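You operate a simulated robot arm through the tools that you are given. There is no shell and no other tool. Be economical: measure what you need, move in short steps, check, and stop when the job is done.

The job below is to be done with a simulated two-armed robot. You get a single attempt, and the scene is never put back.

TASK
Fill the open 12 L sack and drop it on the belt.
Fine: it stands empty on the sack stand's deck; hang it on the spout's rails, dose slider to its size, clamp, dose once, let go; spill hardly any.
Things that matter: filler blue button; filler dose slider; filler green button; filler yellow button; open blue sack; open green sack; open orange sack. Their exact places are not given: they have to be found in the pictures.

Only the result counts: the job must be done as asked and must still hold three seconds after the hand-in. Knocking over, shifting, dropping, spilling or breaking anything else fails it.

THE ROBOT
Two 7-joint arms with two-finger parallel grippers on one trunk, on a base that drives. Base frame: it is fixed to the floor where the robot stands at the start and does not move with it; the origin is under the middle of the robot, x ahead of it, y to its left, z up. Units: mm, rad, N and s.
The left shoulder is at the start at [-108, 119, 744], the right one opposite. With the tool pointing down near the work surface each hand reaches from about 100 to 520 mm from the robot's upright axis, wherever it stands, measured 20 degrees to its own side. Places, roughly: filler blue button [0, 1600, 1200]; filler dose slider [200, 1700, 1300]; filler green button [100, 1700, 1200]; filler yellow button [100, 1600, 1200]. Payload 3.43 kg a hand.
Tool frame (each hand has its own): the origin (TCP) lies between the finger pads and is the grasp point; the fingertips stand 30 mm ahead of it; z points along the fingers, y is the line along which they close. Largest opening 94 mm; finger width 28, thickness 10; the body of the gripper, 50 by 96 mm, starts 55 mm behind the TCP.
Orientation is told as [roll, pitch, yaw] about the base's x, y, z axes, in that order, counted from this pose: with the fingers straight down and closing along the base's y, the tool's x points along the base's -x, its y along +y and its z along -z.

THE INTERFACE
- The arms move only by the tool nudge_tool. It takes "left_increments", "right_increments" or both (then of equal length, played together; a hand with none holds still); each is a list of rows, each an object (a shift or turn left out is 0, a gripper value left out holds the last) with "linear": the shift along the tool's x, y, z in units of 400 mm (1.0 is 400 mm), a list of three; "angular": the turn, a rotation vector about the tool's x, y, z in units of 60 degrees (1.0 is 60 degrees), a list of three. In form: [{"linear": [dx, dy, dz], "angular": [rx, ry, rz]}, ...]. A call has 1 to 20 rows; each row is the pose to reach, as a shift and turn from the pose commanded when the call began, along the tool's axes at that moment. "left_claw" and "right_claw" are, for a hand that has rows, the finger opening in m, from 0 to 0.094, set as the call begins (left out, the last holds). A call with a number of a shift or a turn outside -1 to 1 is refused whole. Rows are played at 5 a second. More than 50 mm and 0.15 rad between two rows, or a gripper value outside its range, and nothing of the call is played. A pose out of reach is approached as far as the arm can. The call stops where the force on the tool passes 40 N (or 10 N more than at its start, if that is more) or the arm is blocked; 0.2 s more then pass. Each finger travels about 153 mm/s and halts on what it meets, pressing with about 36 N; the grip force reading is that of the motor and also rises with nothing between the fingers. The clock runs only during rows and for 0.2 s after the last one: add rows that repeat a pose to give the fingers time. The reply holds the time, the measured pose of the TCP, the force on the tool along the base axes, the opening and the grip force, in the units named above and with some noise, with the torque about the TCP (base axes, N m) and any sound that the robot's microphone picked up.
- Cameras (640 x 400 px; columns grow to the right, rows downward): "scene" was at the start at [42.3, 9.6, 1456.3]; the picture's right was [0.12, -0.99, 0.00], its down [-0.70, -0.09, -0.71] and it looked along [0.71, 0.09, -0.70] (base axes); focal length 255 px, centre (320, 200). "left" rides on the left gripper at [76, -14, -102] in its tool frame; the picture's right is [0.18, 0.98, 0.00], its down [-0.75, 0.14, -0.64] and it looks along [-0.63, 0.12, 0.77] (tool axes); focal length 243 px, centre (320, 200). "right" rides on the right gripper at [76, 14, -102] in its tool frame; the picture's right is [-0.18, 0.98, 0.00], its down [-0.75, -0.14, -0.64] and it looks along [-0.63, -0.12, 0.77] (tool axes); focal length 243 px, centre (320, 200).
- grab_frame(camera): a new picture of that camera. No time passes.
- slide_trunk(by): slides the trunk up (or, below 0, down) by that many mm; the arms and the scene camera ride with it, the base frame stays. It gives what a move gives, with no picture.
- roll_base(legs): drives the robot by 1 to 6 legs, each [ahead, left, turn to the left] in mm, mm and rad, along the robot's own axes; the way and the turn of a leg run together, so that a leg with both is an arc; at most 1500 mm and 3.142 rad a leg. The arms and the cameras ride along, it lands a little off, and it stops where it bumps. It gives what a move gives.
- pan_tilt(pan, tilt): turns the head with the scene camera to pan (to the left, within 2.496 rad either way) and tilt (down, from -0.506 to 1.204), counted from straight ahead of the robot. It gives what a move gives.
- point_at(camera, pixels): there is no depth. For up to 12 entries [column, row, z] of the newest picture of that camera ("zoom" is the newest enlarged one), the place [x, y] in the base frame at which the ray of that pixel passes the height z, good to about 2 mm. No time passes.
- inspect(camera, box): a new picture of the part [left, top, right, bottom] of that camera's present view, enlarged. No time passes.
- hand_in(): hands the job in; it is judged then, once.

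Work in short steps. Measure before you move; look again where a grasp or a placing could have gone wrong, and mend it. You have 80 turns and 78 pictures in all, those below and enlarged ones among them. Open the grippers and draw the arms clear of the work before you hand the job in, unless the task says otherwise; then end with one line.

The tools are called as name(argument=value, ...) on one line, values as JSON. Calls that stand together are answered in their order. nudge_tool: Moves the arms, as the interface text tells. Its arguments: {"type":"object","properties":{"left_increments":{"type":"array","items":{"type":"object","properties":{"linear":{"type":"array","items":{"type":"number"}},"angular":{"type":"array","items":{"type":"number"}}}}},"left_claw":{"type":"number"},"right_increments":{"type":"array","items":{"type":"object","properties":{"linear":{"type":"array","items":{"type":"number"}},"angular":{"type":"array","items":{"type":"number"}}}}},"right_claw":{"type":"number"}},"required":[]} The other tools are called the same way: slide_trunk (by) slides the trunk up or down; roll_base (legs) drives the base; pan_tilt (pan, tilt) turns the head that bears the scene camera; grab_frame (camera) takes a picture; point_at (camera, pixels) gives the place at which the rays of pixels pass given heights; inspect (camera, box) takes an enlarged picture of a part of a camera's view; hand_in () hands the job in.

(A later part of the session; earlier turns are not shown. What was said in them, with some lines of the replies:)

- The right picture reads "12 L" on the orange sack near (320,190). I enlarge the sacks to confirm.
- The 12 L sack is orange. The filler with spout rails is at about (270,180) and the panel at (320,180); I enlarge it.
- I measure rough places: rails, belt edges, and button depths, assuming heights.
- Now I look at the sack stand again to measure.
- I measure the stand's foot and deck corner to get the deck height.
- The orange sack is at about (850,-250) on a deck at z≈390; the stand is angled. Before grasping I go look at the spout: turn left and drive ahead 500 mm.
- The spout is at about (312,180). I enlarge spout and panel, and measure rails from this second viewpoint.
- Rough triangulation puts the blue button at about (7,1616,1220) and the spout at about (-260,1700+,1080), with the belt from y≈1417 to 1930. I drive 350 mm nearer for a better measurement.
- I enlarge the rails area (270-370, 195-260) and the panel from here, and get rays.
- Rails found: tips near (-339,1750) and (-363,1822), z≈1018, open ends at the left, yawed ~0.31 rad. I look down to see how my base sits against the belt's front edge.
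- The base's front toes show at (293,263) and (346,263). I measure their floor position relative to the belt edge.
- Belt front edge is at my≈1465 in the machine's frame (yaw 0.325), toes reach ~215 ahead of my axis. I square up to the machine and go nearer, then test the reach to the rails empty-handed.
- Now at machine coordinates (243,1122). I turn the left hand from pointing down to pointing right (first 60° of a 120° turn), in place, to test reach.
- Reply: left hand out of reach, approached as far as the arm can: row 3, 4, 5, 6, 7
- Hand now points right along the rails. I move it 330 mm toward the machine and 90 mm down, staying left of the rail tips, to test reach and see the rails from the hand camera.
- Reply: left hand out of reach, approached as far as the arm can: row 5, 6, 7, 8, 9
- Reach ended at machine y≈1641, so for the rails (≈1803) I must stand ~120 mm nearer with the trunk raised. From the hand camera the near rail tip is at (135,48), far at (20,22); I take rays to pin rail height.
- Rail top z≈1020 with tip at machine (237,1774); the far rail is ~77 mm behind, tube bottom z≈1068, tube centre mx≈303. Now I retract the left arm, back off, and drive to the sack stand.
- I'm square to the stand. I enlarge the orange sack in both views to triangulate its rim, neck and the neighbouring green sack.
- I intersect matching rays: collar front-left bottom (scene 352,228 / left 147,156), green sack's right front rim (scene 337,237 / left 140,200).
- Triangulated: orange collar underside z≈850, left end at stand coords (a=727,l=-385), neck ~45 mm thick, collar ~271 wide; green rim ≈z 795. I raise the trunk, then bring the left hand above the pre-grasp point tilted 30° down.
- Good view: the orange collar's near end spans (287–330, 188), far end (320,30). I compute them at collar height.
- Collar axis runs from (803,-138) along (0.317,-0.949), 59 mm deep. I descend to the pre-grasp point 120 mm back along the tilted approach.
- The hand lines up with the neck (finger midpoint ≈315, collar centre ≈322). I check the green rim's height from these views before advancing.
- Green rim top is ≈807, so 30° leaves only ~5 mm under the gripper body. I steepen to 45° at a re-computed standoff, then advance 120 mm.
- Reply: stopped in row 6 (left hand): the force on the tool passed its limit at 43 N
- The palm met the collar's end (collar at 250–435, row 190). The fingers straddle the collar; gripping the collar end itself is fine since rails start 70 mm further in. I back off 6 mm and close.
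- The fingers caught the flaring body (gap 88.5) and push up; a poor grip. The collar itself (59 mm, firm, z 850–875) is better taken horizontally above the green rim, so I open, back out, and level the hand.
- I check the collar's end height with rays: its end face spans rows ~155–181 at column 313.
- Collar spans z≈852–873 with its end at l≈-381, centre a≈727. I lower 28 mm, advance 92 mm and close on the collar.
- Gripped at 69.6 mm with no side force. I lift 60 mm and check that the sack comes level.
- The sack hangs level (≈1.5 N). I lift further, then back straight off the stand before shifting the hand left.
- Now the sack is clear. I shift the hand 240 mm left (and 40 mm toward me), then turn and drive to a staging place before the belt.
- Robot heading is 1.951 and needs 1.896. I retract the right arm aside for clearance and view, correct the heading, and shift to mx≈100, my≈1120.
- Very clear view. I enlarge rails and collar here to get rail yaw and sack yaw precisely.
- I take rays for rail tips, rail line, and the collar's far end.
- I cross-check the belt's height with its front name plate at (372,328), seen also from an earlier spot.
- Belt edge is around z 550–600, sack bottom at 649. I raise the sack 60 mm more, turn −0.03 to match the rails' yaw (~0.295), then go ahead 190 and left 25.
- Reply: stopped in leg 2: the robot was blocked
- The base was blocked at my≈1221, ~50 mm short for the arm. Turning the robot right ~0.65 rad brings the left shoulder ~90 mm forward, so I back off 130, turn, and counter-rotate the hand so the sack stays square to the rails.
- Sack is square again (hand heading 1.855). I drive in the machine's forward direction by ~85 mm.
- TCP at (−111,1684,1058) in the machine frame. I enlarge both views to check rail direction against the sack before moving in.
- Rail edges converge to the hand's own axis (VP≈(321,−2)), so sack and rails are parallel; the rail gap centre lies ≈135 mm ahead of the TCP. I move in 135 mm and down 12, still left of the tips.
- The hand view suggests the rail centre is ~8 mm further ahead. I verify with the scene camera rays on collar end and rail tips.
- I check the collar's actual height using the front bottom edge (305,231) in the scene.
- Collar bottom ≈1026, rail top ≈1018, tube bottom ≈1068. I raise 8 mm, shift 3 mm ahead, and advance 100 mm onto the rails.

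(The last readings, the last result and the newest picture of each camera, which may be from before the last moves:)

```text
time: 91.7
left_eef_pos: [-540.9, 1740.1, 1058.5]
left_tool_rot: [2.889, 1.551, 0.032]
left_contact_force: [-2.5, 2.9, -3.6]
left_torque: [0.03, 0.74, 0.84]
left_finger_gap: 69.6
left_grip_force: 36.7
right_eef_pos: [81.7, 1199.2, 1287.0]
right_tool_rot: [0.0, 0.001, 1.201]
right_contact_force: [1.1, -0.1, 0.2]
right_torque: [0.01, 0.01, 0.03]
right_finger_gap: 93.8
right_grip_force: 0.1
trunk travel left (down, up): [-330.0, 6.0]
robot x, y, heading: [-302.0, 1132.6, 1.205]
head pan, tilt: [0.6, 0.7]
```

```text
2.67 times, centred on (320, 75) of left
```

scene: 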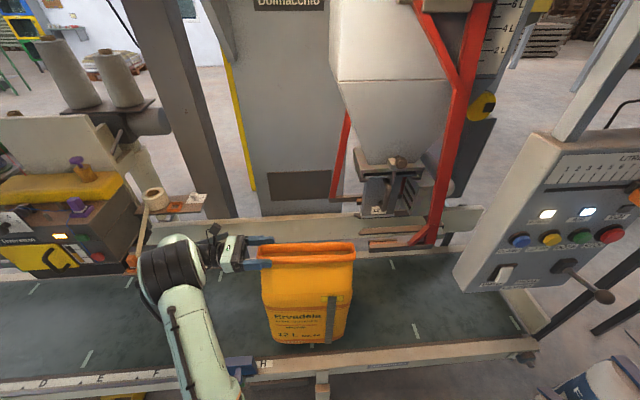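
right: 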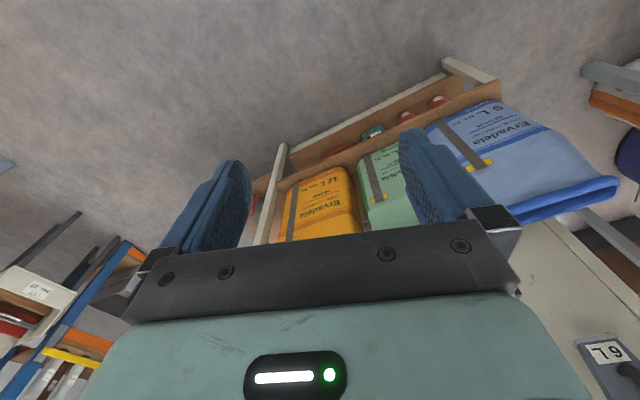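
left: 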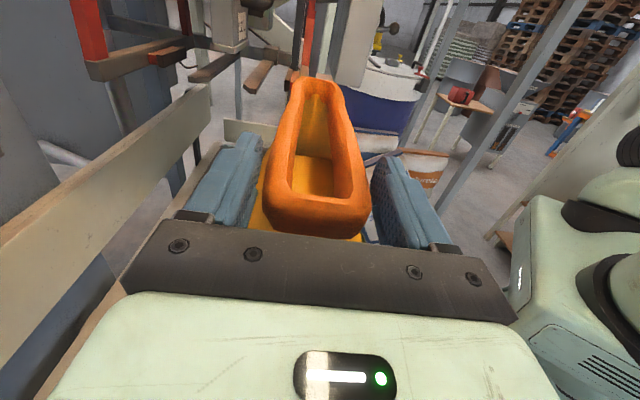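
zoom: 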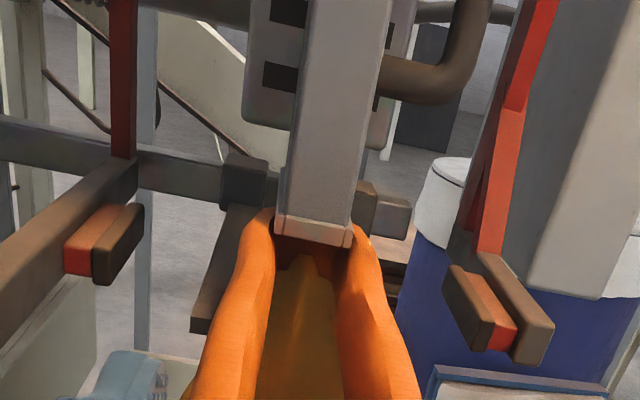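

There's slight contact (−3.6 N down, torque), likely the collar's end wall rubbing the tube's flange. I lower 9 mm and re-read before going on.

nudge_tool(left_increments=[{"linear": [-0.012, 0, 0]}, {"linear": [-0.0225, 0, 0]}, {"linear": [-0.0225, 0, 0]}])

inspect(camera="scene", box=[270, 190, 410, 260])

```text
time: 92.5
left_eef_pos: [-539.4, 1738.6, 1050.8]
left_tool_rot: [2.875, 1.548, 0.014]
left_contact_force: [1.2, 0.6, -1.0]
left_torque: [0.02, 0.13, -0.02]
left_finger_gap: 69.5
left_grip_force: 36.0
right_eef_pos: [83.2, 1198.8, 1285.8]
right_tool_rot: [-0.001, 0.003, 1.203]
right_contact_force: [-0.6, -0.3, 0.5]
right_torque: [-0.02, 0.0, 0.01]
right_finger_gap: 94.1
right_grip_force: 0.1
trunk travel left (down, up): [-330.0, 6.0]
robot x, y, heading: [-298.4, 1134.7, 1.205]
head pan, tilt: [0.6, 0.7]
```

```text
4.57 times, centred on (340, 225) of scene
```

zoom: 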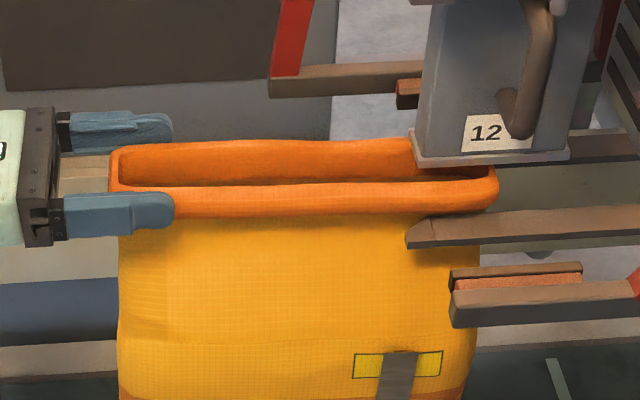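

Contact is gone; the collar runs between flange and rails. I advance the remaining 157 mm, holding height.

nudge_tool(left_increments=[{"linear": [0.001, 0, 0.056]}, {"linear": [0.002, 0, 0.112]}, {"linear": [0.004, 0, 0.168]}, {"linear": [0.006, 0, 0.224]}, {"linear": [0.007, 0, 0.28]}, {"linear": [0.008, 0, 0.336]}, {"linear": [0.009, 0, 0.392]}, {"linear": [0.009, 0, 0.392]}])

inspect(camera="scene", box=[290, 180, 450, 270])

inspect(camera="left", box=[160, 0, 480, 200])

```text
time: 94.3
left_eef_pos: [-390.8, 1782.6, 1054.5]
left_tool_rot: [2.763, 1.551, -0.09]
left_contact_force: [-3.5, 6.2, -9.6]
left_torque: [0.38, 0.83, 0.31]
left_finger_gap: 69.8
left_grip_force: 36.0
right_eef_pos: [82.4, 1199.6, 1287.0]
right_tool_rot: [-0.001, 0.005, 1.204]
right_contact_force: [-0.2, 0.1, -0.1]
right_torque: [0.0, 0.0, -0.01]
right_finger_gap: 94.0
right_grip_force: 0.0
trunk travel left (down, up): [-330.0, 6.0]
robot x, y, heading: [-295.3, 1135.7, 1.203]
head pan, tilt: [0.6, 0.7]
```

```text
4.00 times, centred on (370, 225) of scene
```

zoom: 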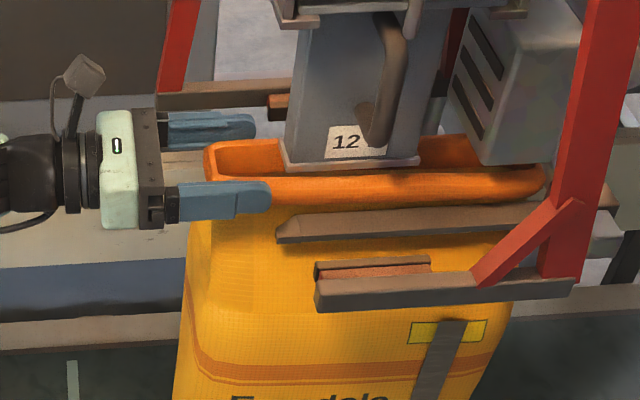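

```text
2.00 times, centred on (320, 100) of left
```

zoom: 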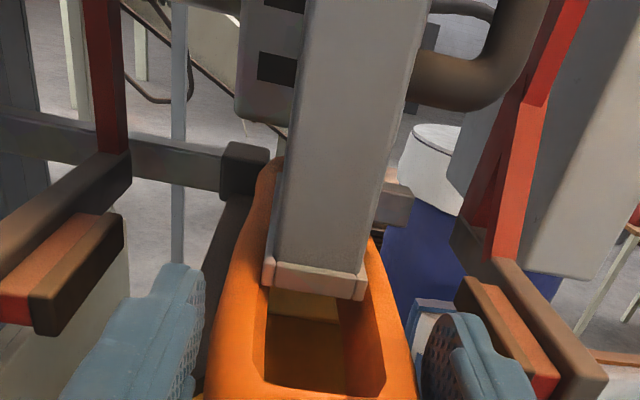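

The sack is on the rails, centred near the pads (collar 205–545, pads 315–430). I lower ~14 mm so the collar rests on the rails and watch the force.

nudge_tool(left_increments=[{"linear": [-0.01, 0, 0]}, {"linear": [-0.02, 0, 0]}, {"linear": [-0.03, 0, 0]}, {"linear": [-0.036, 0, 0]}, {"linear": [-0.036, 0, 0]}])

inspect(camera="scene", box=[290, 180, 450, 270])

```text
time: 95.5
left_eef_pos: [-388.5, 1783.7, 1044.1]
left_tool_rot: [2.96, 1.546, 0.103]
left_contact_force: [0.3, 2.3, 2.0]
left_torque: [0.43, -0.8, 0.56]
left_finger_gap: 69.5
left_grip_force: 36.4
right_eef_pos: [83.2, 1198.4, 1285.5]
right_tool_rot: [0.0, 0.001, 1.202]
right_contact_force: [0.5, -1.1, -0.2]
right_torque: [-0.03, 0.01, 0.0]
right_finger_gap: 94.0
right_grip_force: 0.0
trunk travel left (down, up): [-330.0, 6.0]
robot x, y, heading: [-299.6, 1136.0, 1.202]
head pan, tilt: [0.6, 0.7]
```

```text
4.00 times, centred on (370, 225) of scene
```

zoom: 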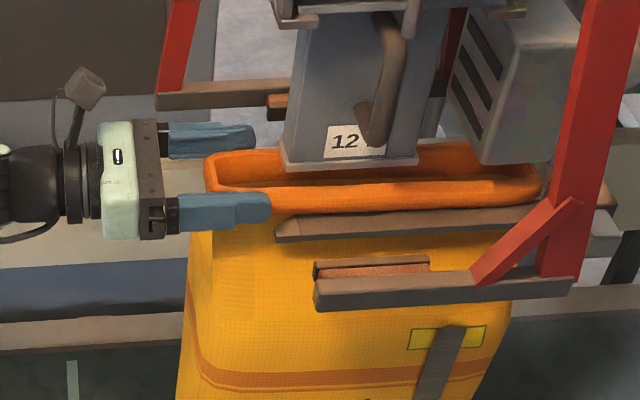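

The collar rests on the rails (force now +2 N, weight carried). I open the gripper and back the hand out 120 mm.

nudge_tool(left_claw=0.094, left_increments=[{"linear": [0, 0, 0]}, {"linear": [0, 0, 0]}, {"linear": [0, 0, -0.05]}, {"linear": [0, 0, -0.125]}, {"linear": [0, 0, -0.2]}, {"linear": [0, 0, -0.3]}, {"linear": [0, 0, -0.4]}, {"linear": [0, 0, -0.4]}])

inspect(camera="scene", box=[270, 170, 470, 300])

```text
time: 97.3
left_eef_pos: [-542.8, 1737.5, 1039.6]
left_tool_rot: [2.887, 1.55, 0.029]
left_contact_force: [0.3, 0.3, -0.6]
left_torque: [-0.02, 0.03, 0.01]
left_finger_gap: 94.1
left_grip_force: 0.1
right_eef_pos: [84.3, 1197.9, 1285.7]
right_tool_rot: [0.001, 0.002, 1.203]
right_contact_force: [0.3, -0.6, 0.2]
right_torque: [0.01, -0.01, 0.0]
right_finger_gap: 93.9
right_grip_force: 0.1
trunk travel left (down, up): [-330.0, 6.0]
robot x, y, heading: [-297.4, 1131.7, 1.201]
head pan, tilt: [0.6, 0.7]
```

```text
3.08 times, centred on (370, 235) of scene
```

zoom: 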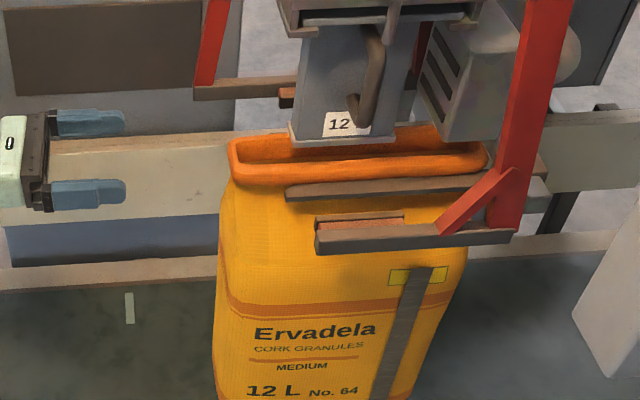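

The sack hangs on the rails. I tuck the left arm back toward me, then turn square and drive right so the right hand can work the panel.

nudge_tool(left_increments=[{"linear": [0, 0.1, 0]}, {"linear": [0, 0.2, 0]}, {"linear": [0, 0.3, 0]}, {"linear": [0, 0.4, 0]}, {"linear": [0, 0.5, 0]}, {"linear": [0, 0.6, 0]}, {"linear": [0, 0.7, 0]}, {"linear": [0, 0.8, 0]}, {"linear": [0, 0.9, 0]}, {"linear": [0, 0.95, 0]}])

roll_base(legs=[[0, 0, 0.653], [-90, -250, 0]])

nudge_tool(right_claw=0.0, right_increments=[{"angular": [0, -0.125, 0]}, {"angular": [0, -0.25, 0]}, {"angular": [0, -0.375, 0]}, {"angular": [0, -0.5, 0]}, {"angular": [0, -0.625, 0]}, {"angular": [0, -0.75, 0]}, {"angular": [0, -0.75, 0]}])

nudge_tool(right_increments=[{"angular": [0, -0.125, 0]}, {"angular": [0, -0.25, 0]}, {"angular": [0, -0.375, 0]}, {"angular": [0, -0.5, 0]}, {"angular": [0, -0.625, 0]}, {"angular": [0, -0.75, 0]}, {"angular": [0, -0.75, 0]}])

```text
time: 99.5
left_eef_pos: [-460.3, 1390.7, 1041.2]
left_tool_rot: [2.903, 1.549, 0.046]
left_contact_force: [-0.2, 0.9, 0.2]
left_torque: [0.02, 0.04, 0.02]
left_finger_gap: 93.8
left_grip_force: 0.2
left hand out of reach, approached as far as the arm can: row 9, 10
right_eef_pos: [83.4, 1198.7, 1286.2]
right_tool_rot: [-0.001, 0.003, 1.203]
right_contact_force: [-0.2, -0.9, -0.2]
right_torque: [-0.04, 0.01, 0.01]
right_finger_gap: 94.0
right_grip_force: 0.0
trunk travel left (down, up): [-330.0, 6.0]
robot x, y, heading: [-301.8, 1130.1, 1.204]
head pan, tilt: [0.6, 0.7]
```

```text
time: 104.1
left_eef_pos: [-320.4, 1226.0, 1040.4]
left_tool_rot: [2.904, 1.55, 0.707]
left_contact_force: [-0.1, -0.3, 0.5]
left_torque: [0.0, 0.01, -0.02]
left_finger_gap: 94.2
left_grip_force: 0.0
right_eef_pos: [228.7, 1406.7, 1285.5]
right_tool_rot: [0.0, 0.002, 1.864]
right_contact_force: [-0.5, 0.8, -0.5]
right_torque: [-0.04, -0.01, 0.02]
right_finger_gap: 94.0
right_grip_force: 0.0
trunk travel left (down, up): [-330.0, 6.0]
robot x, y, heading: [-36.0, 1120.4, 1.863]
head pan, tilt: [0.6, 0.7]
```

```text
time: 105.7
left_eef_pos: [-319.9, 1225.7, 1038.9]
left_tool_rot: [2.895, 1.551, 0.697]
left_contact_force: [-0.3, 0.8, -0.2]
left_torque: [-0.03, 0.02, -0.01]
left_finger_gap: 94.0
left_grip_force: 0.0
right_eef_pos: [228.3, 1406.6, 1285.6]
right_tool_rot: [0.001, -0.783, 1.865]
right_contact_force: [0.2, -0.6, 0.5]
right_torque: [-0.02, 0.0, -0.02]
right_finger_gap: 0.1
right_grip_force: 32.6
trunk travel left (down, up): [-330.0, 6.0]
robot x, y, heading: [-33.6, 1119.1, 1.862]
head pan, tilt: [0.6, 0.7]
```

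```text
time: 107.3
left_eef_pos: [-317.8, 1224.6, 1040.0]
left_tool_rot: [2.9, 1.55, 0.7]
left_contact_force: [-0.8, 0.9, 0.5]
left_torque: [0.01, -0.01, 0.0]
left_finger_gap: 93.9
left_grip_force: 0.0
right_eef_pos: [227.1, 1406.2, 1286.9]
right_tool_rot: [-0.376, -1.572, 2.242]
right_contact_force: [0.9, -0.4, 0.6]
right_torque: [-0.02, -0.01, -0.05]
right_finger_gap: 0.0
right_grip_force: 33.0
trunk travel left (down, up): [-330.0, 6.0]
robot x, y, heading: [-31.7, 1119.4, 1.865]
head pan, tilt: [0.6, 0.7]
```

Right hand now points at the panel at (227,1406,1287). I aim the head at the panel and take a picture.

pan_tilt(pan=-0.4, tilt=0.6)

grab_frame(camera="scene")

```text
time: 108.5
left_eef_pos: [-318.5, 1224.1, 1040.6]
left_tool_rot: [2.902, 1.55, 0.704]
left_contact_force: [0.7, 0.0, -0.4]
left_torque: [0.0, 0.03, -0.02]
left_finger_gap: 94.3
left_grip_force: 0.1
right_eef_pos: [227.0, 1405.4, 1286.4]
right_tool_rot: [0.039, -1.568, 1.826]
right_contact_force: [0.8, -0.3, -0.3]
right_torque: [0.01, 0.02, 0.01]
right_finger_gap: 0.0
right_grip_force: 33.5
trunk travel left (down, up): [-330.0, 6.0]
robot x, y, heading: [-35.0, 1122.7, 1.867]
head pan, tilt: [-0.4, 0.6]
```

```text
8 pictures are left
```

scene: 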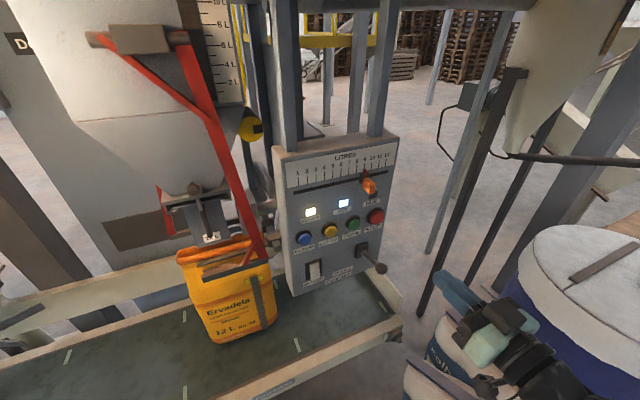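

Clear view of panel. I enlarge it for exact pixel positions of slider, scale and buttons.

inspect(camera="scene", box=[268, 130, 404, 300])

point_at(camera="scene", pixels=[[304, 238, 1220], [304, 238, 1180], [330, 231, 1220], [353, 224, 1220], [370, 186, 1300], [370, 186, 1280]])

```text
2.35 times, centred on (336, 215) of scene
```

zoom: 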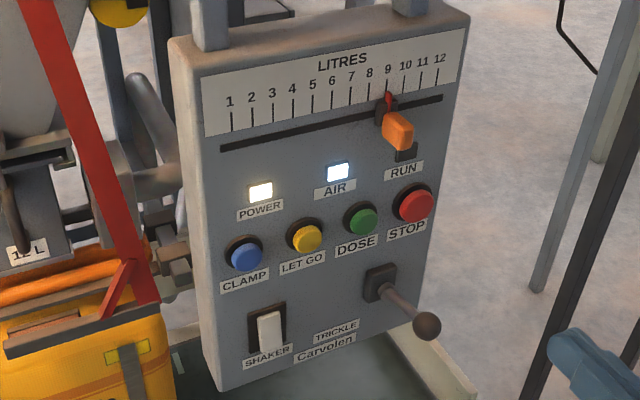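

```text
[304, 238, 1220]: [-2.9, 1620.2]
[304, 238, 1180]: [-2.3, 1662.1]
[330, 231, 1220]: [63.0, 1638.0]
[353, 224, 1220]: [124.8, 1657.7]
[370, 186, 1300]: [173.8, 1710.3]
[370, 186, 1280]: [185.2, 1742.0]
```

Blue (−3,1620,1217), yellow (63,1640), green (126,1661). The slider pointer is at 9 (zoom 389,110); tick 12 meets the slot at ≈(436,98). I get rays for slot points.

point_at(camera="zoom", pixels=[[389, 109.5, 1320], [389, 109.5, 1300], [436, 98.5, 1320], [436, 98.5, 1300], [231, 146, 1320], [231, 146, 1300], [398, 132, 1300], [398, 132, 1310], [246, 257, 1217], [307, 238, 1217], [362, 219, 1217], [412, 205, 1217]])

```text
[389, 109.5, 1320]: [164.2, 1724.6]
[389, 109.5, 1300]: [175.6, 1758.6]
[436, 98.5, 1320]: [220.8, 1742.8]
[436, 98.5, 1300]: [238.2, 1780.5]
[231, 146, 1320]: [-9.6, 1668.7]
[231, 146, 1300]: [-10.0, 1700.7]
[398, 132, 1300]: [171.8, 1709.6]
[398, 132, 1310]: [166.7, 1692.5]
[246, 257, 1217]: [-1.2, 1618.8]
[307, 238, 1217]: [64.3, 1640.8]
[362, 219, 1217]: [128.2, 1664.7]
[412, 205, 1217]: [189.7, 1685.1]
```

I'll grip the slider knob (est. (160,1669,1325)) with the right hand. First I move to a standoff ~55 mm short with fingers 60 mm open, and check.

nudge_tool(right_claw=0.06, right_increments=[{"linear": [-0.021, -0.006, 0.098]}, {"linear": [-0.042, -0.012, 0.196]}, {"linear": [-0.062, -0.018, 0.294]}, {"linear": [-0.083, -0.024, 0.392]}, {"linear": [-0.104, -0.03, 0.49]}, {"linear": [-0.104, -0.03, 0.49]}])

inspect(camera="scene", box=[290, 120, 430, 270])

```text
time: 109.9
left_eef_pos: [-319.0, 1224.8, 1039.3]
left_tool_rot: [2.917, 1.55, 0.719]
left_contact_force: [-0.8, -0.4, -0.1]
left_torque: [-0.01, 0.01, 0.02]
left_finger_gap: 93.6
left_grip_force: 0.1
right_eef_pos: [182.0, 1600.1, 1329.0]
right_tool_rot: [0.452, -1.569, 1.414]
right_contact_force: [0.1, 0.2, -0.4]
right_torque: [-0.01, 0.0, 0.0]
right_finger_gap: 59.8
right_grip_force: 0.0
trunk travel left (down, up): [-330.0, 6.0]
robot x, y, heading: [-34.5, 1119.6, 1.86]
head pan, tilt: [-0.4, 0.6]
```

```text
2.67 times, centred on (360, 195) of scene
```

zoom: 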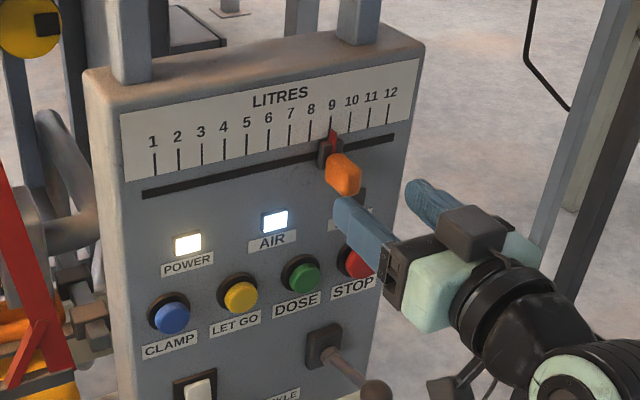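

Fingers straddle the knob's line (tips (343,205) and (413,185), knob (343,175)). I advance 54 mm and close gently on it.

nudge_tool(right_increments=[{"linear": [0, 0, 0.045]}, {"linear": [0, 0, 0.09]}, {"linear": [0, 0, 0.135]}, {"linear": [0, 0, 0.135]}])

nudge_tool(right_claw=0.0, right_increments=[{"linear": [0, 0, 0]}, {"linear": [0, 0, 0]}, {"linear": [0, 0, 0]}])

inspect(camera="scene", box=[290, 120, 430, 270])

```text
time: 110.9
left_eef_pos: [-319.5, 1224.8, 1039.0]
left_tool_rot: [2.908, 1.55, 0.71]
left_contact_force: [-0.4, 0.6, 0.4]
left_torque: [0.02, 0.01, 0.01]
left_finger_gap: 94.0
left_grip_force: 0.1
right_eef_pos: [167.7, 1650.0, 1328.2]
right_tool_rot: [-0.054, -1.569, 1.918]
right_contact_force: [-0.4, 0.0, 0.8]
right_torque: [0.0, 0.0, -0.01]
right_finger_gap: 60.0
right_grip_force: 0.1
trunk travel left (down, up): [-330.0, 6.0]
robot x, y, heading: [-31.5, 1122.6, 1.868]
head pan, tilt: [-0.4, 0.6]
```

```text
time: 111.7
left_eef_pos: [-318.6, 1223.8, 1039.4]
left_tool_rot: [2.9, 1.551, 0.703]
left_contact_force: [0.2, 0.1, 0.1]
left_torque: [0.03, 0.0, 0.02]
left_finger_gap: 93.7
left_grip_force: 0.1
right_eef_pos: [167.3, 1649.6, 1329.5]
right_tool_rot: [-0.005, -1.568, 1.872]
right_contact_force: [0.1, 0.6, 0.8]
right_torque: [-0.04, 0.09, 1.5]
right_finger_gap: 21.9
right_grip_force: 45.0
trunk travel left (down, up): [-330.0, 6.0]
robot x, y, heading: [-37.0, 1124.6, 1.863]
head pan, tilt: [-0.4, 0.6]
```

```text
2.67 times, centred on (360, 195) of scene
```

zoom: 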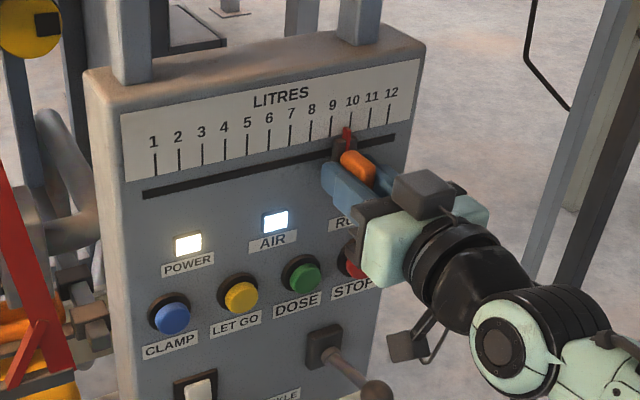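

Knob gripped (gap 22 mm), pointer now ≈9.8. At ~20 mm per litre I move 42 mm right and check.

nudge_tool(right_increments=[{"linear": [0, -0.035, 0]}, {"linear": [0, -0.07, 0]}, {"linear": [0, -0.105, 0]}, {"linear": [0, -0.105, 0]}])

inspect(camera="scene", box=[320, 130, 420, 200])

```text
time: 112.7
left_eef_pos: [-319.8, 1225.2, 1040.3]
left_tool_rot: [2.877, 1.55, 0.679]
left_contact_force: [0.7, -0.4, 0.1]
left_torque: [0.02, -0.01, 0.02]
left_finger_gap: 93.9
left_grip_force: 0.1
right_eef_pos: [207.4, 1663.0, 1328.3]
right_tool_rot: [-1.099, -1.571, 2.963]
right_contact_force: [-0.6, 6.7, 7.5]
right_torque: [-0.38, -0.08, 1.49]
right_finger_gap: 22.2
right_grip_force: 45.0
trunk travel left (down, up): [-330.0, 6.0]
robot x, y, heading: [-34.8, 1120.9, 1.864]
head pan, tilt: [-0.4, 0.6]
```

```text
5.71 times, centred on (370, 165) of scene
```

zoom: 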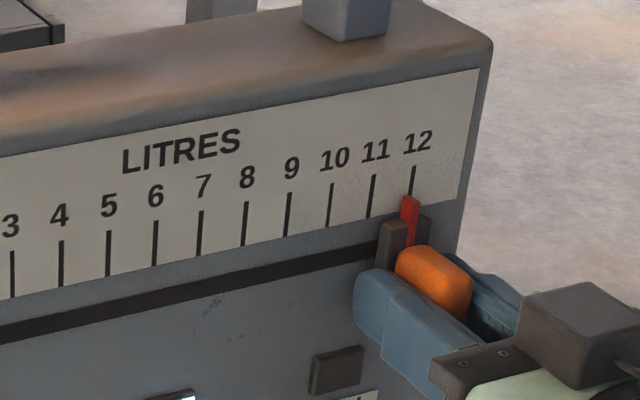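

The pointer sits at tick 12 (411,198). I nudge 1 mm more to centre it, then open and back away 70 mm.

nudge_tool(right_increments=[{"linear": [0, -0.003, 0]}, {"linear": [0, -0.003, 0]}])

nudge_tool(right_claw=0.06, right_increments=[{"linear": [0, 0, 0]}, {"linear": [0, 0, 0]}, {"linear": [0, 0, -0.06]}, {"linear": [0, 0, -0.12]}, {"linear": [0, 0, -0.2]}, {"linear": [0, 0, -0.2]}])

inspect(camera="scene", box=[320, 130, 420, 200])

```text
time: 113.3
left_eef_pos: [-320.7, 1226.7, 1039.3]
left_tool_rot: [2.864, 1.55, 0.665]
left_contact_force: [0.0, -0.6, -1.3]
left_torque: [0.0, 0.01, 0.02]
left_finger_gap: 93.9
left_grip_force: 0.0
right_eef_pos: [208.7, 1663.4, 1328.2]
right_tool_rot: [-2.312, -1.571, -2.106]
right_contact_force: [-2.7, 10.1, 11.5]
right_torque: [-0.15, 0.05, 1.5]
right_finger_gap: 22.0
right_grip_force: 45.3
trunk travel left (down, up): [-330.0, 6.0]
robot x, y, heading: [-35.4, 1122.2, 1.864]
head pan, tilt: [-0.4, 0.6]
```

```text
time: 114.7
left_eef_pos: [-320.0, 1225.2, 1038.9]
left_tool_rot: [2.891, 1.549, 0.69]
left_contact_force: [0.2, -0.5, -0.4]
left_torque: [0.0, 0.02, 0.02]
left_finger_gap: 94.1
left_grip_force: 0.0
right_eef_pos: [231.9, 1587.7, 1328.3]
right_tool_rot: [0.102, -1.569, 1.762]
right_contact_force: [-0.2, -0.3, -0.3]
right_torque: [0.0, -0.02, -0.02]
right_finger_gap: 59.8
right_grip_force: 0.0
trunk travel left (down, up): [-330.0, 6.0]
robot x, y, heading: [-37.4, 1123.7, 1.856]
head pan, tilt: [-0.4, 0.6]
```

```text
5.71 times, centred on (370, 165) of scene
```

zoom: 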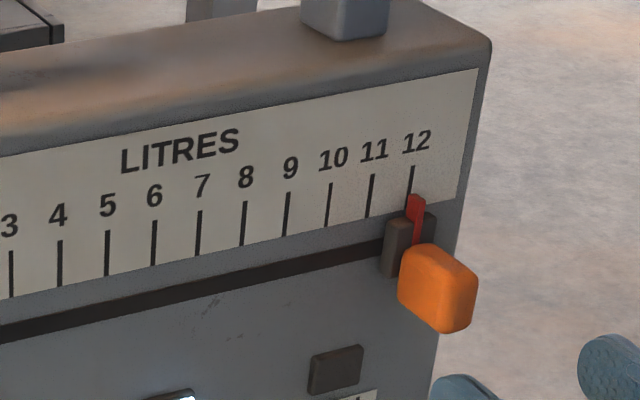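

Slider reads 12. Now I close the fingers and go to a standoff in front of the blue CLAMP button (−1,1619,1217).

nudge_tool(right_claw=0.0, right_increments=[{"linear": [0.04, 0.077, 0.0]}, {"linear": [0.08, 0.153, 0.0]}, {"linear": [0.12, 0.23, 0.0]}, {"linear": [0.16, 0.306, 0.02]}, {"linear": [0.2, 0.383, 0.04]}, {"linear": [0.24, 0.46, 0.065]}, {"linear": [0.278, 0.536, 0.092]}, {"linear": [0.278, 0.536, 0.092]}])

inspect(camera="scene", box=[250, 170, 410, 290])

```text
time: 116.5
left_eef_pos: [-318.3, 1225.0, 1040.4]
left_tool_rot: [2.914, 1.55, 0.715]
left_contact_force: [0.0, 0.0, 0.2]
left_torque: [0.0, -0.01, 0.01]
left_finger_gap: 93.9
left_grip_force: 0.1
right_eef_pos: [17.1, 1557.6, 1214.3]
right_tool_rot: [0.061, -1.568, 1.804]
right_contact_force: [-0.4, -0.1, 0.9]
right_torque: [0.03, -0.02, 0.03]
right_finger_gap: 0.1
right_grip_force: 32.2
trunk travel left (down, up): [-330.0, 6.0]
robot x, y, heading: [-35.4, 1119.5, 1.861]
head pan, tilt: [-0.4, 0.6]
```

```text
3.33 times, centred on (330, 230) of scene
```

zoom: 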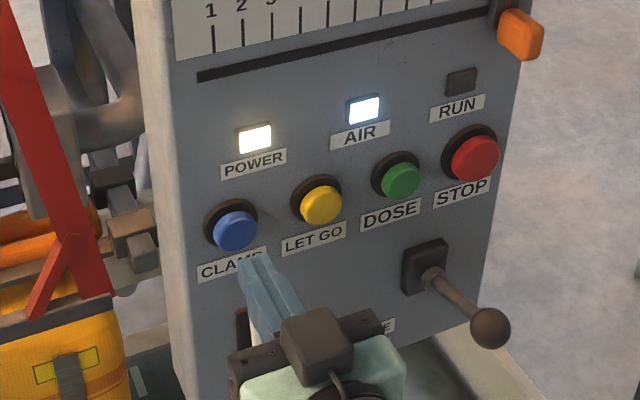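

The fingertip line leads to the blue cap (235,231). I press in 37 mm and withdraw.

nudge_tool(right_increments=[{"linear": [0, 0, 0.05]}, {"linear": [0, 0, 0.075]}, {"linear": [0, 0, 0.085]}, {"linear": [0, 0, 0.093]}])

```text
time: 117.5
left_eef_pos: [-319.6, 1222.7, 1039.3]
left_tool_rot: [2.959, 1.547, 0.761]
left_contact_force: [0.4, -0.2, 0.1]
left_torque: [0.02, 0.0, -0.03]
left_finger_gap: 94.1
left_grip_force: 0.1
right_eef_pos: [7.2, 1592.0, 1214.9]
right_tool_rot: [0.144, -1.566, 1.721]
right_contact_force: [4.5, -11.6, -3.6]
right_torque: [-0.11, 0.02, -0.08]
right_finger_gap: 0.0
right_grip_force: 32.8
trunk travel left (down, up): [-330.0, 6.0]
robot x, y, heading: [-36.5, 1124.6, 1.866]
head pan, tilt: [-0.4, 0.6]
heard: click
```

A click was heard: clamp pressed. I withdraw 40 mm, wait a second, and check the sack and jaws.

nudge_tool(right_increments=[{"linear": [0, 0, -0.05]}, {"linear": [0, 0, -0.1]}, {"linear": [0, 0, -0.1]}, {"linear": [0, 0, -0.1]}, {"linear": [0, 0, -0.1]}, {"linear": [0, 0, -0.1]}])

inspect(camera="scene", box=[150, 150, 410, 310])

```text
time: 118.9
left_eef_pos: [-319.2, 1225.6, 1040.4]
left_tool_rot: [2.903, 1.551, 0.705]
left_contact_force: [-0.5, 0.5, 1.1]
left_torque: [0.02, 0.03, 0.01]
left_finger_gap: 93.5
left_grip_force: 0.1
right_eef_pos: [16.6, 1555.5, 1215.7]
right_tool_rot: [0.063, -1.571, 1.801]
right_contact_force: [-0.1, 0.0, 0.5]
right_torque: [0.03, 0.01, 0.04]
right_finger_gap: 0.0
right_grip_force: 33.1
trunk travel left (down, up): [-330.0, 6.0]
robot x, y, heading: [-34.6, 1121.1, 1.864]
head pan, tilt: [-0.4, 0.6]
```

```text
2.46 times, centred on (280, 230) of scene
```

zoom: 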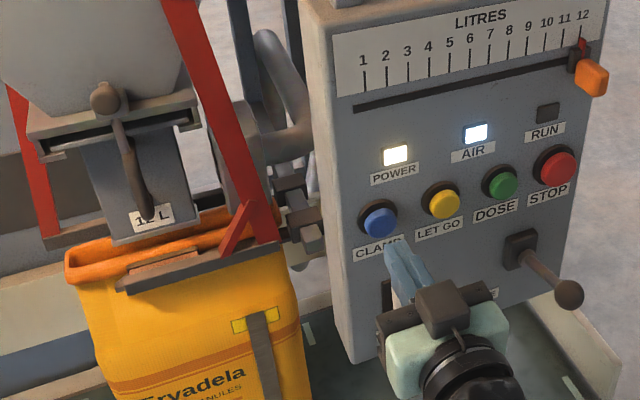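

The jaw has closed on the sack below its collar. Next: green DOSE, 137 mm to the right of blue; I move over and press it once, then withdraw.

nudge_tool(right_increments=[{"linear": [0, -0.086, 0.0]}, {"linear": [0, -0.172, 0.0]}, {"linear": [0, -0.258, 0.005]}, {"linear": [0, -0.343, 0.017]}, {"linear": [0, -0.343, 0.017]}, {"linear": [0, -0.343, 0.06]}, {"linear": [0, -0.343, 0.09]}, {"linear": [0, -0.343, 0.105]}, {"linear": [0, -0.343, 0.115]}])

```text
time: 120.9
left_eef_pos: [-318.2, 1220.7, 1040.0]
left_tool_rot: [3.016, 1.548, 0.817]
left_contact_force: [-0.3, -0.1, -0.4]
left_torque: [0.01, -0.03, 0.03]
left_finger_gap: 93.8
left_grip_force: 0.2
right_eef_pos: [136.0, 1636.2, 1215.6]
right_tool_rot: [0.08, -1.568, 1.785]
right_contact_force: [7.0, -26.2, -6.3]
right_torque: [-0.14, -0.14, 0.03]
right_finger_gap: 0.1
right_grip_force: 32.9
trunk travel left (down, up): [-330.0, 6.0]
robot x, y, heading: [-34.7, 1124.1, 1.861]
head pan, tilt: [-0.4, 0.6]
heard: click
```

Click heard: dose started. I withdraw to a standoff, move in front of yellow without touching, and wait ~4 s listening.

nudge_tool(right_increments=[{"linear": [0, 0, -0.05]}, {"linear": [0, 0, -0.1]}, {"linear": [0, 0.086, -0.105]}, {"linear": [0, 0.171, -0.108]}, {"linear": [0, 0.171, -0.108]}, {"linear": [0, 0.171, -0.108]}, {"linear": [0, 0.171, -0.108]}, {"linear": [0, 0.171, -0.108]}, {"linear": [0, 0.171, -0.108]}, {"linear": [0, 0.171, -0.108]}, {"linear": [0, 0.171, -0.108]}, {"linear": [0, 0.171, -0.108]}, {"linear": [0, 0.171, -0.108]}, {"linear": [0, 0.171, -0.108]}, {"linear": [0, 0.171, -0.108]}, {"linear": [0, 0.171, -0.108]}, {"linear": [0, 0.171, -0.108]}, {"linear": [0, 0.171, -0.108]}, {"linear": [0, 0.171, -0.108]}, {"linear": [0, 0.171, -0.108]}])

nudge_tool(right_increments=[{}, {}, {}, {}, {}, {}, {}, {}, {}, {}, {}, {}, {}, {}, {}, {}, {}, {}, {}, {}])

```text
time: 125.1
left_eef_pos: [-319.5, 1224.9, 1038.9]
left_tool_rot: [2.9, 1.55, 0.704]
left_contact_force: [-0.1, 0.7, 0.1]
left_torque: [-0.01, -0.02, 0.01]
left_finger_gap: 94.1
left_grip_force: 0.0
right_eef_pos: [79.5, 1579.0, 1215.7]
right_tool_rot: [0.055, -1.568, 1.808]
right_contact_force: [0.7, -0.8, -0.4]
right_torque: [0.01, 0.0, 0.0]
right_finger_gap: 0.0
right_grip_force: 33.5
trunk travel left (down, up): [-330.0, 6.0]
robot x, y, heading: [-34.2, 1121.3, 1.863]
head pan, tilt: [-0.4, 0.6]
```

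```text
time: 129.3
left_eef_pos: [-319.5, 1225.1, 1039.5]
left_tool_rot: [2.902, 1.55, 0.703]
left_contact_force: [0.3, 0.9, -0.2]
left_torque: [0.01, -0.04, 0.0]
left_finger_gap: 93.7
left_grip_force: 0.0
right_eef_pos: [80.0, 1579.6, 1215.8]
right_tool_rot: [0.047, -1.568, 1.817]
right_contact_force: [1.6, 0.0, 0.0]
right_torque: [0.0, -0.01, 0.01]
right_finger_gap: 0.0
right_grip_force: 33.5
trunk travel left (down, up): [-330.0, 6.0]
robot x, y, heading: [-36.9, 1124.9, 1.86]
head pan, tilt: [-0.4, 0.6]
```

No sound of an end yet. I wait another ~12 s so the dose surely finishes before using the last picture.

nudge_tool(right_increments=[{}, {}, {}, {}, {}, {}, {}, {}, {}, {}, {}, {}, {}, {}, {}, {}, {}, {}, {}, {}])

nudge_tool(right_increments=[{}, {}, {}, {}, {}, {}, {}, {}, {}, {}, {}, {}, {}, {}, {}, {}, {}, {}, {}, {}])

nudge_tool(right_increments=[{}, {}, {}, {}, {}, {}, {}, {}, {}, {}, {}, {}, {}, {}, {}, {}, {}, {}, {}, {}])

inspect(camera="scene", box=[150, 150, 410, 350])

```text
time: 133.5
left_eef_pos: [-318.7, 1224.6, 1039.5]
left_tool_rot: [2.902, 1.549, 0.704]
left_contact_force: [-0.2, 0.4, -0.2]
left_torque: [0.01, -0.03, 0.03]
left_finger_gap: 94.0
left_grip_force: 0.1
right_eef_pos: [79.8, 1579.7, 1215.8]
right_tool_rot: [0.045, -1.569, 1.821]
right_contact_force: [0.0, -0.7, -0.4]
right_torque: [0.01, -0.01, 0.0]
right_finger_gap: 0.3
right_grip_force: 33.2
trunk travel left (down, up): [-330.0, 6.0]
robot x, y, heading: [-32.5, 1120.2, 1.863]
head pan, tilt: [-0.4, 0.6]
```

```text
time: 137.7
left_eef_pos: [-319.1, 1225.8, 1039.2]
left_tool_rot: [2.901, 1.551, 0.703]
left_contact_force: [-0.5, 0.1, 0.7]
left_torque: [0.0, -0.01, -0.02]
left_finger_gap: 93.9
left_grip_force: 0.1
right_eef_pos: [80.3, 1579.5, 1215.1]
right_tool_rot: [0.05, -1.569, 1.811]
right_contact_force: [-0.9, 0.5, -0.7]
right_torque: [-0.02, 0.01, 0.03]
right_finger_gap: 0.0
right_grip_force: 33.0
trunk travel left (down, up): [-330.0, 6.0]
robot x, y, heading: [-32.4, 1124.5, 1.872]
head pan, tilt: [-0.4, 0.6]
```

```text
time: 141.9
left_eef_pos: [-318.9, 1224.6, 1038.0]
left_tool_rot: [2.905, 1.549, 0.705]
left_contact_force: [-0.2, 0.5, 0.1]
left_torque: [0.01, 0.04, 0.0]
left_finger_gap: 93.8
left_grip_force: 0.0
right_eef_pos: [80.1, 1580.3, 1214.2]
right_tool_rot: [0.054, -1.569, 1.809]
right_contact_force: [0.0, -0.3, 0.5]
right_torque: [-0.01, -0.01, 0.01]
right_finger_gap: 0.0
right_grip_force: 32.8
trunk travel left (down, up): [-330.0, 6.0]
robot x, y, heading: [-36.4, 1122.4, 1.861]
head pan, tilt: [-0.4, 0.6]
```

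```text
2.00 times, centred on (280, 250) of scene
```

zoom: 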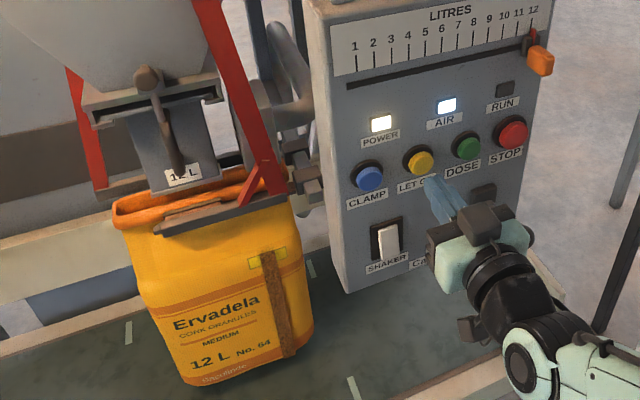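

RUN lamp is off and the sack's sight strip shows it full of granules, no spill seen. I press yellow LET GO and withdraw.

nudge_tool(right_increments=[{"linear": [0, -0.005, 0.04]}, {"linear": [0, -0.005, 0.07]}, {"linear": [0, -0.005, 0.085]}, {"linear": [0, -0.005, 0.095]}])

```text
time: 142.9
left_eef_pos: [-318.9, 1223.7, 1039.3]
left_tool_rot: [2.964, 1.548, 0.768]
left_contact_force: [0.0, 1.1, 0.3]
left_torque: [0.03, -0.01, 0.03]
left_finger_gap: 94.0
left_grip_force: 0.0
right_eef_pos: [73.0, 1614.4, 1216.2]
right_tool_rot: [0.086, -1.571, 1.778]
right_contact_force: [3.0, -13.9, -1.8]
right_torque: [-0.05, 0.01, 0.06]
right_finger_gap: 0.0
right_grip_force: 32.7
trunk travel left (down, up): [-330.0, 6.0]
robot x, y, heading: [-35.9, 1123.6, 1.861]
head pan, tilt: [-0.4, 0.6]
heard: click
```

Click heard. I withdraw the right hand with the gripper opening, and listen for the sack dropping.

nudge_tool(right_increments=[{"linear": [0, 0, -0.08]}, {"linear": [0, 0, -0.18]}, {"linear": [0, 0, -0.28]}, {"linear": [0, 0, -0.38]}, {"linear": [0, 0, -0.45]}, {"linear": [0, 0, -0.45]}, {"linear": [0, 0, -0.45]}, {"linear": [0, 0, -0.45]}, {"linear": [0, 0, -0.45]}, {"linear": [0, 0, -0.45]}, {"linear": [0, 0, -0.45]}, {"linear": [0, 0, -0.45]}])

nudge_tool(right_claw=0.094, right_increments=[{}, {}, {}, {}, {}, {}, {}, {}, {}, {}])

grab_frame(camera="scene")

```text
time: 145.5
left_eef_pos: [-319.1, 1224.4, 1039.6]
left_tool_rot: [2.903, 1.549, 0.705]
left_contact_force: [0.8, 0.5, -0.4]
left_torque: [0.0, -0.03, -0.01]
left_finger_gap: 93.7
left_grip_force: 0.0
right_eef_pos: [137.8, 1469.1, 1261.0]
right_tool_rot: [0.031, -1.568, 1.832]
right_contact_force: [0.0, 0.1, 0.1]
right_torque: [0.01, 0.01, 0.02]
right_finger_gap: 0.2
right_grip_force: 33.2
right hand out of reach, approached as far as the arm can: row 3, 4, 5, 6, 7, 8, 9, 10, 11, 12
trunk travel left (down, up): [-330.0, 6.0]
robot x, y, heading: [-32.6, 1121.9, 1.862]
head pan, tilt: [-0.4, 0.6]
```

```text
time: 147.7
left_eef_pos: [-319.5, 1225.2, 1038.9]
left_tool_rot: [2.902, 1.551, 0.702]
left_contact_force: [-0.7, -0.2, 0.2]
left_torque: [0.02, 0.0, 0.01]
left_finger_gap: 93.9
left_grip_force: 0.1
right_eef_pos: [137.9, 1468.6, 1260.6]
right_tool_rot: [0.037, -1.567, 1.825]
right_contact_force: [-0.1, 0.4, 0.2]
right_torque: [-0.03, -0.01, 0.0]
right_finger_gap: 94.0
right_grip_force: 0.0
trunk travel left (down, up): [-330.0, 6.0]
robot x, y, heading: [-35.9, 1123.3, 1.866]
head pan, tilt: [-0.4, 0.6]
```

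```text
refused: no pictures are left
```

No pictures remain; the LET GO click came as with the other buttons. I back the robot off 150 mm to clear the arms and then hand in.

roll_base(legs=[[-150, 0, 0]])

hand_in()

```text
time: 149.1
left_eef_pos: [-277.1, 1083.6, 1040.1]
left_tool_rot: [2.917, 1.549, 0.716]
left_contact_force: [-0.5, 0.5, -0.1]
left_torque: [0.01, -0.01, 0.0]
left_finger_gap: 94.1
left_grip_force: 0.1
right_eef_pos: [181.5, 1325.4, 1261.1]
right_tool_rot: [0.023, -1.567, 1.839]
right_contact_force: [0.1, -0.2, 0.5]
right_torque: [0.0, 0.02, 0.03]
right_finger_gap: 94.1
right_grip_force: 0.0
trunk travel left (down, up): [-330.0, 6.0]
robot x, y, heading: [8.1, 975.9, 1.861]
head pan, tilt: [-0.4, 0.6]
```

```text
The job is handed in.
```

I hung the orange 12 L sack on the spout rails, set the slider to 12, clamped it, dosed once and pressed LET GO, and have handed the job in. I had no pictures left after LET GO, so I did not see the sack land on the belt. My last picture, taken just before, showed it full with no spill in view.
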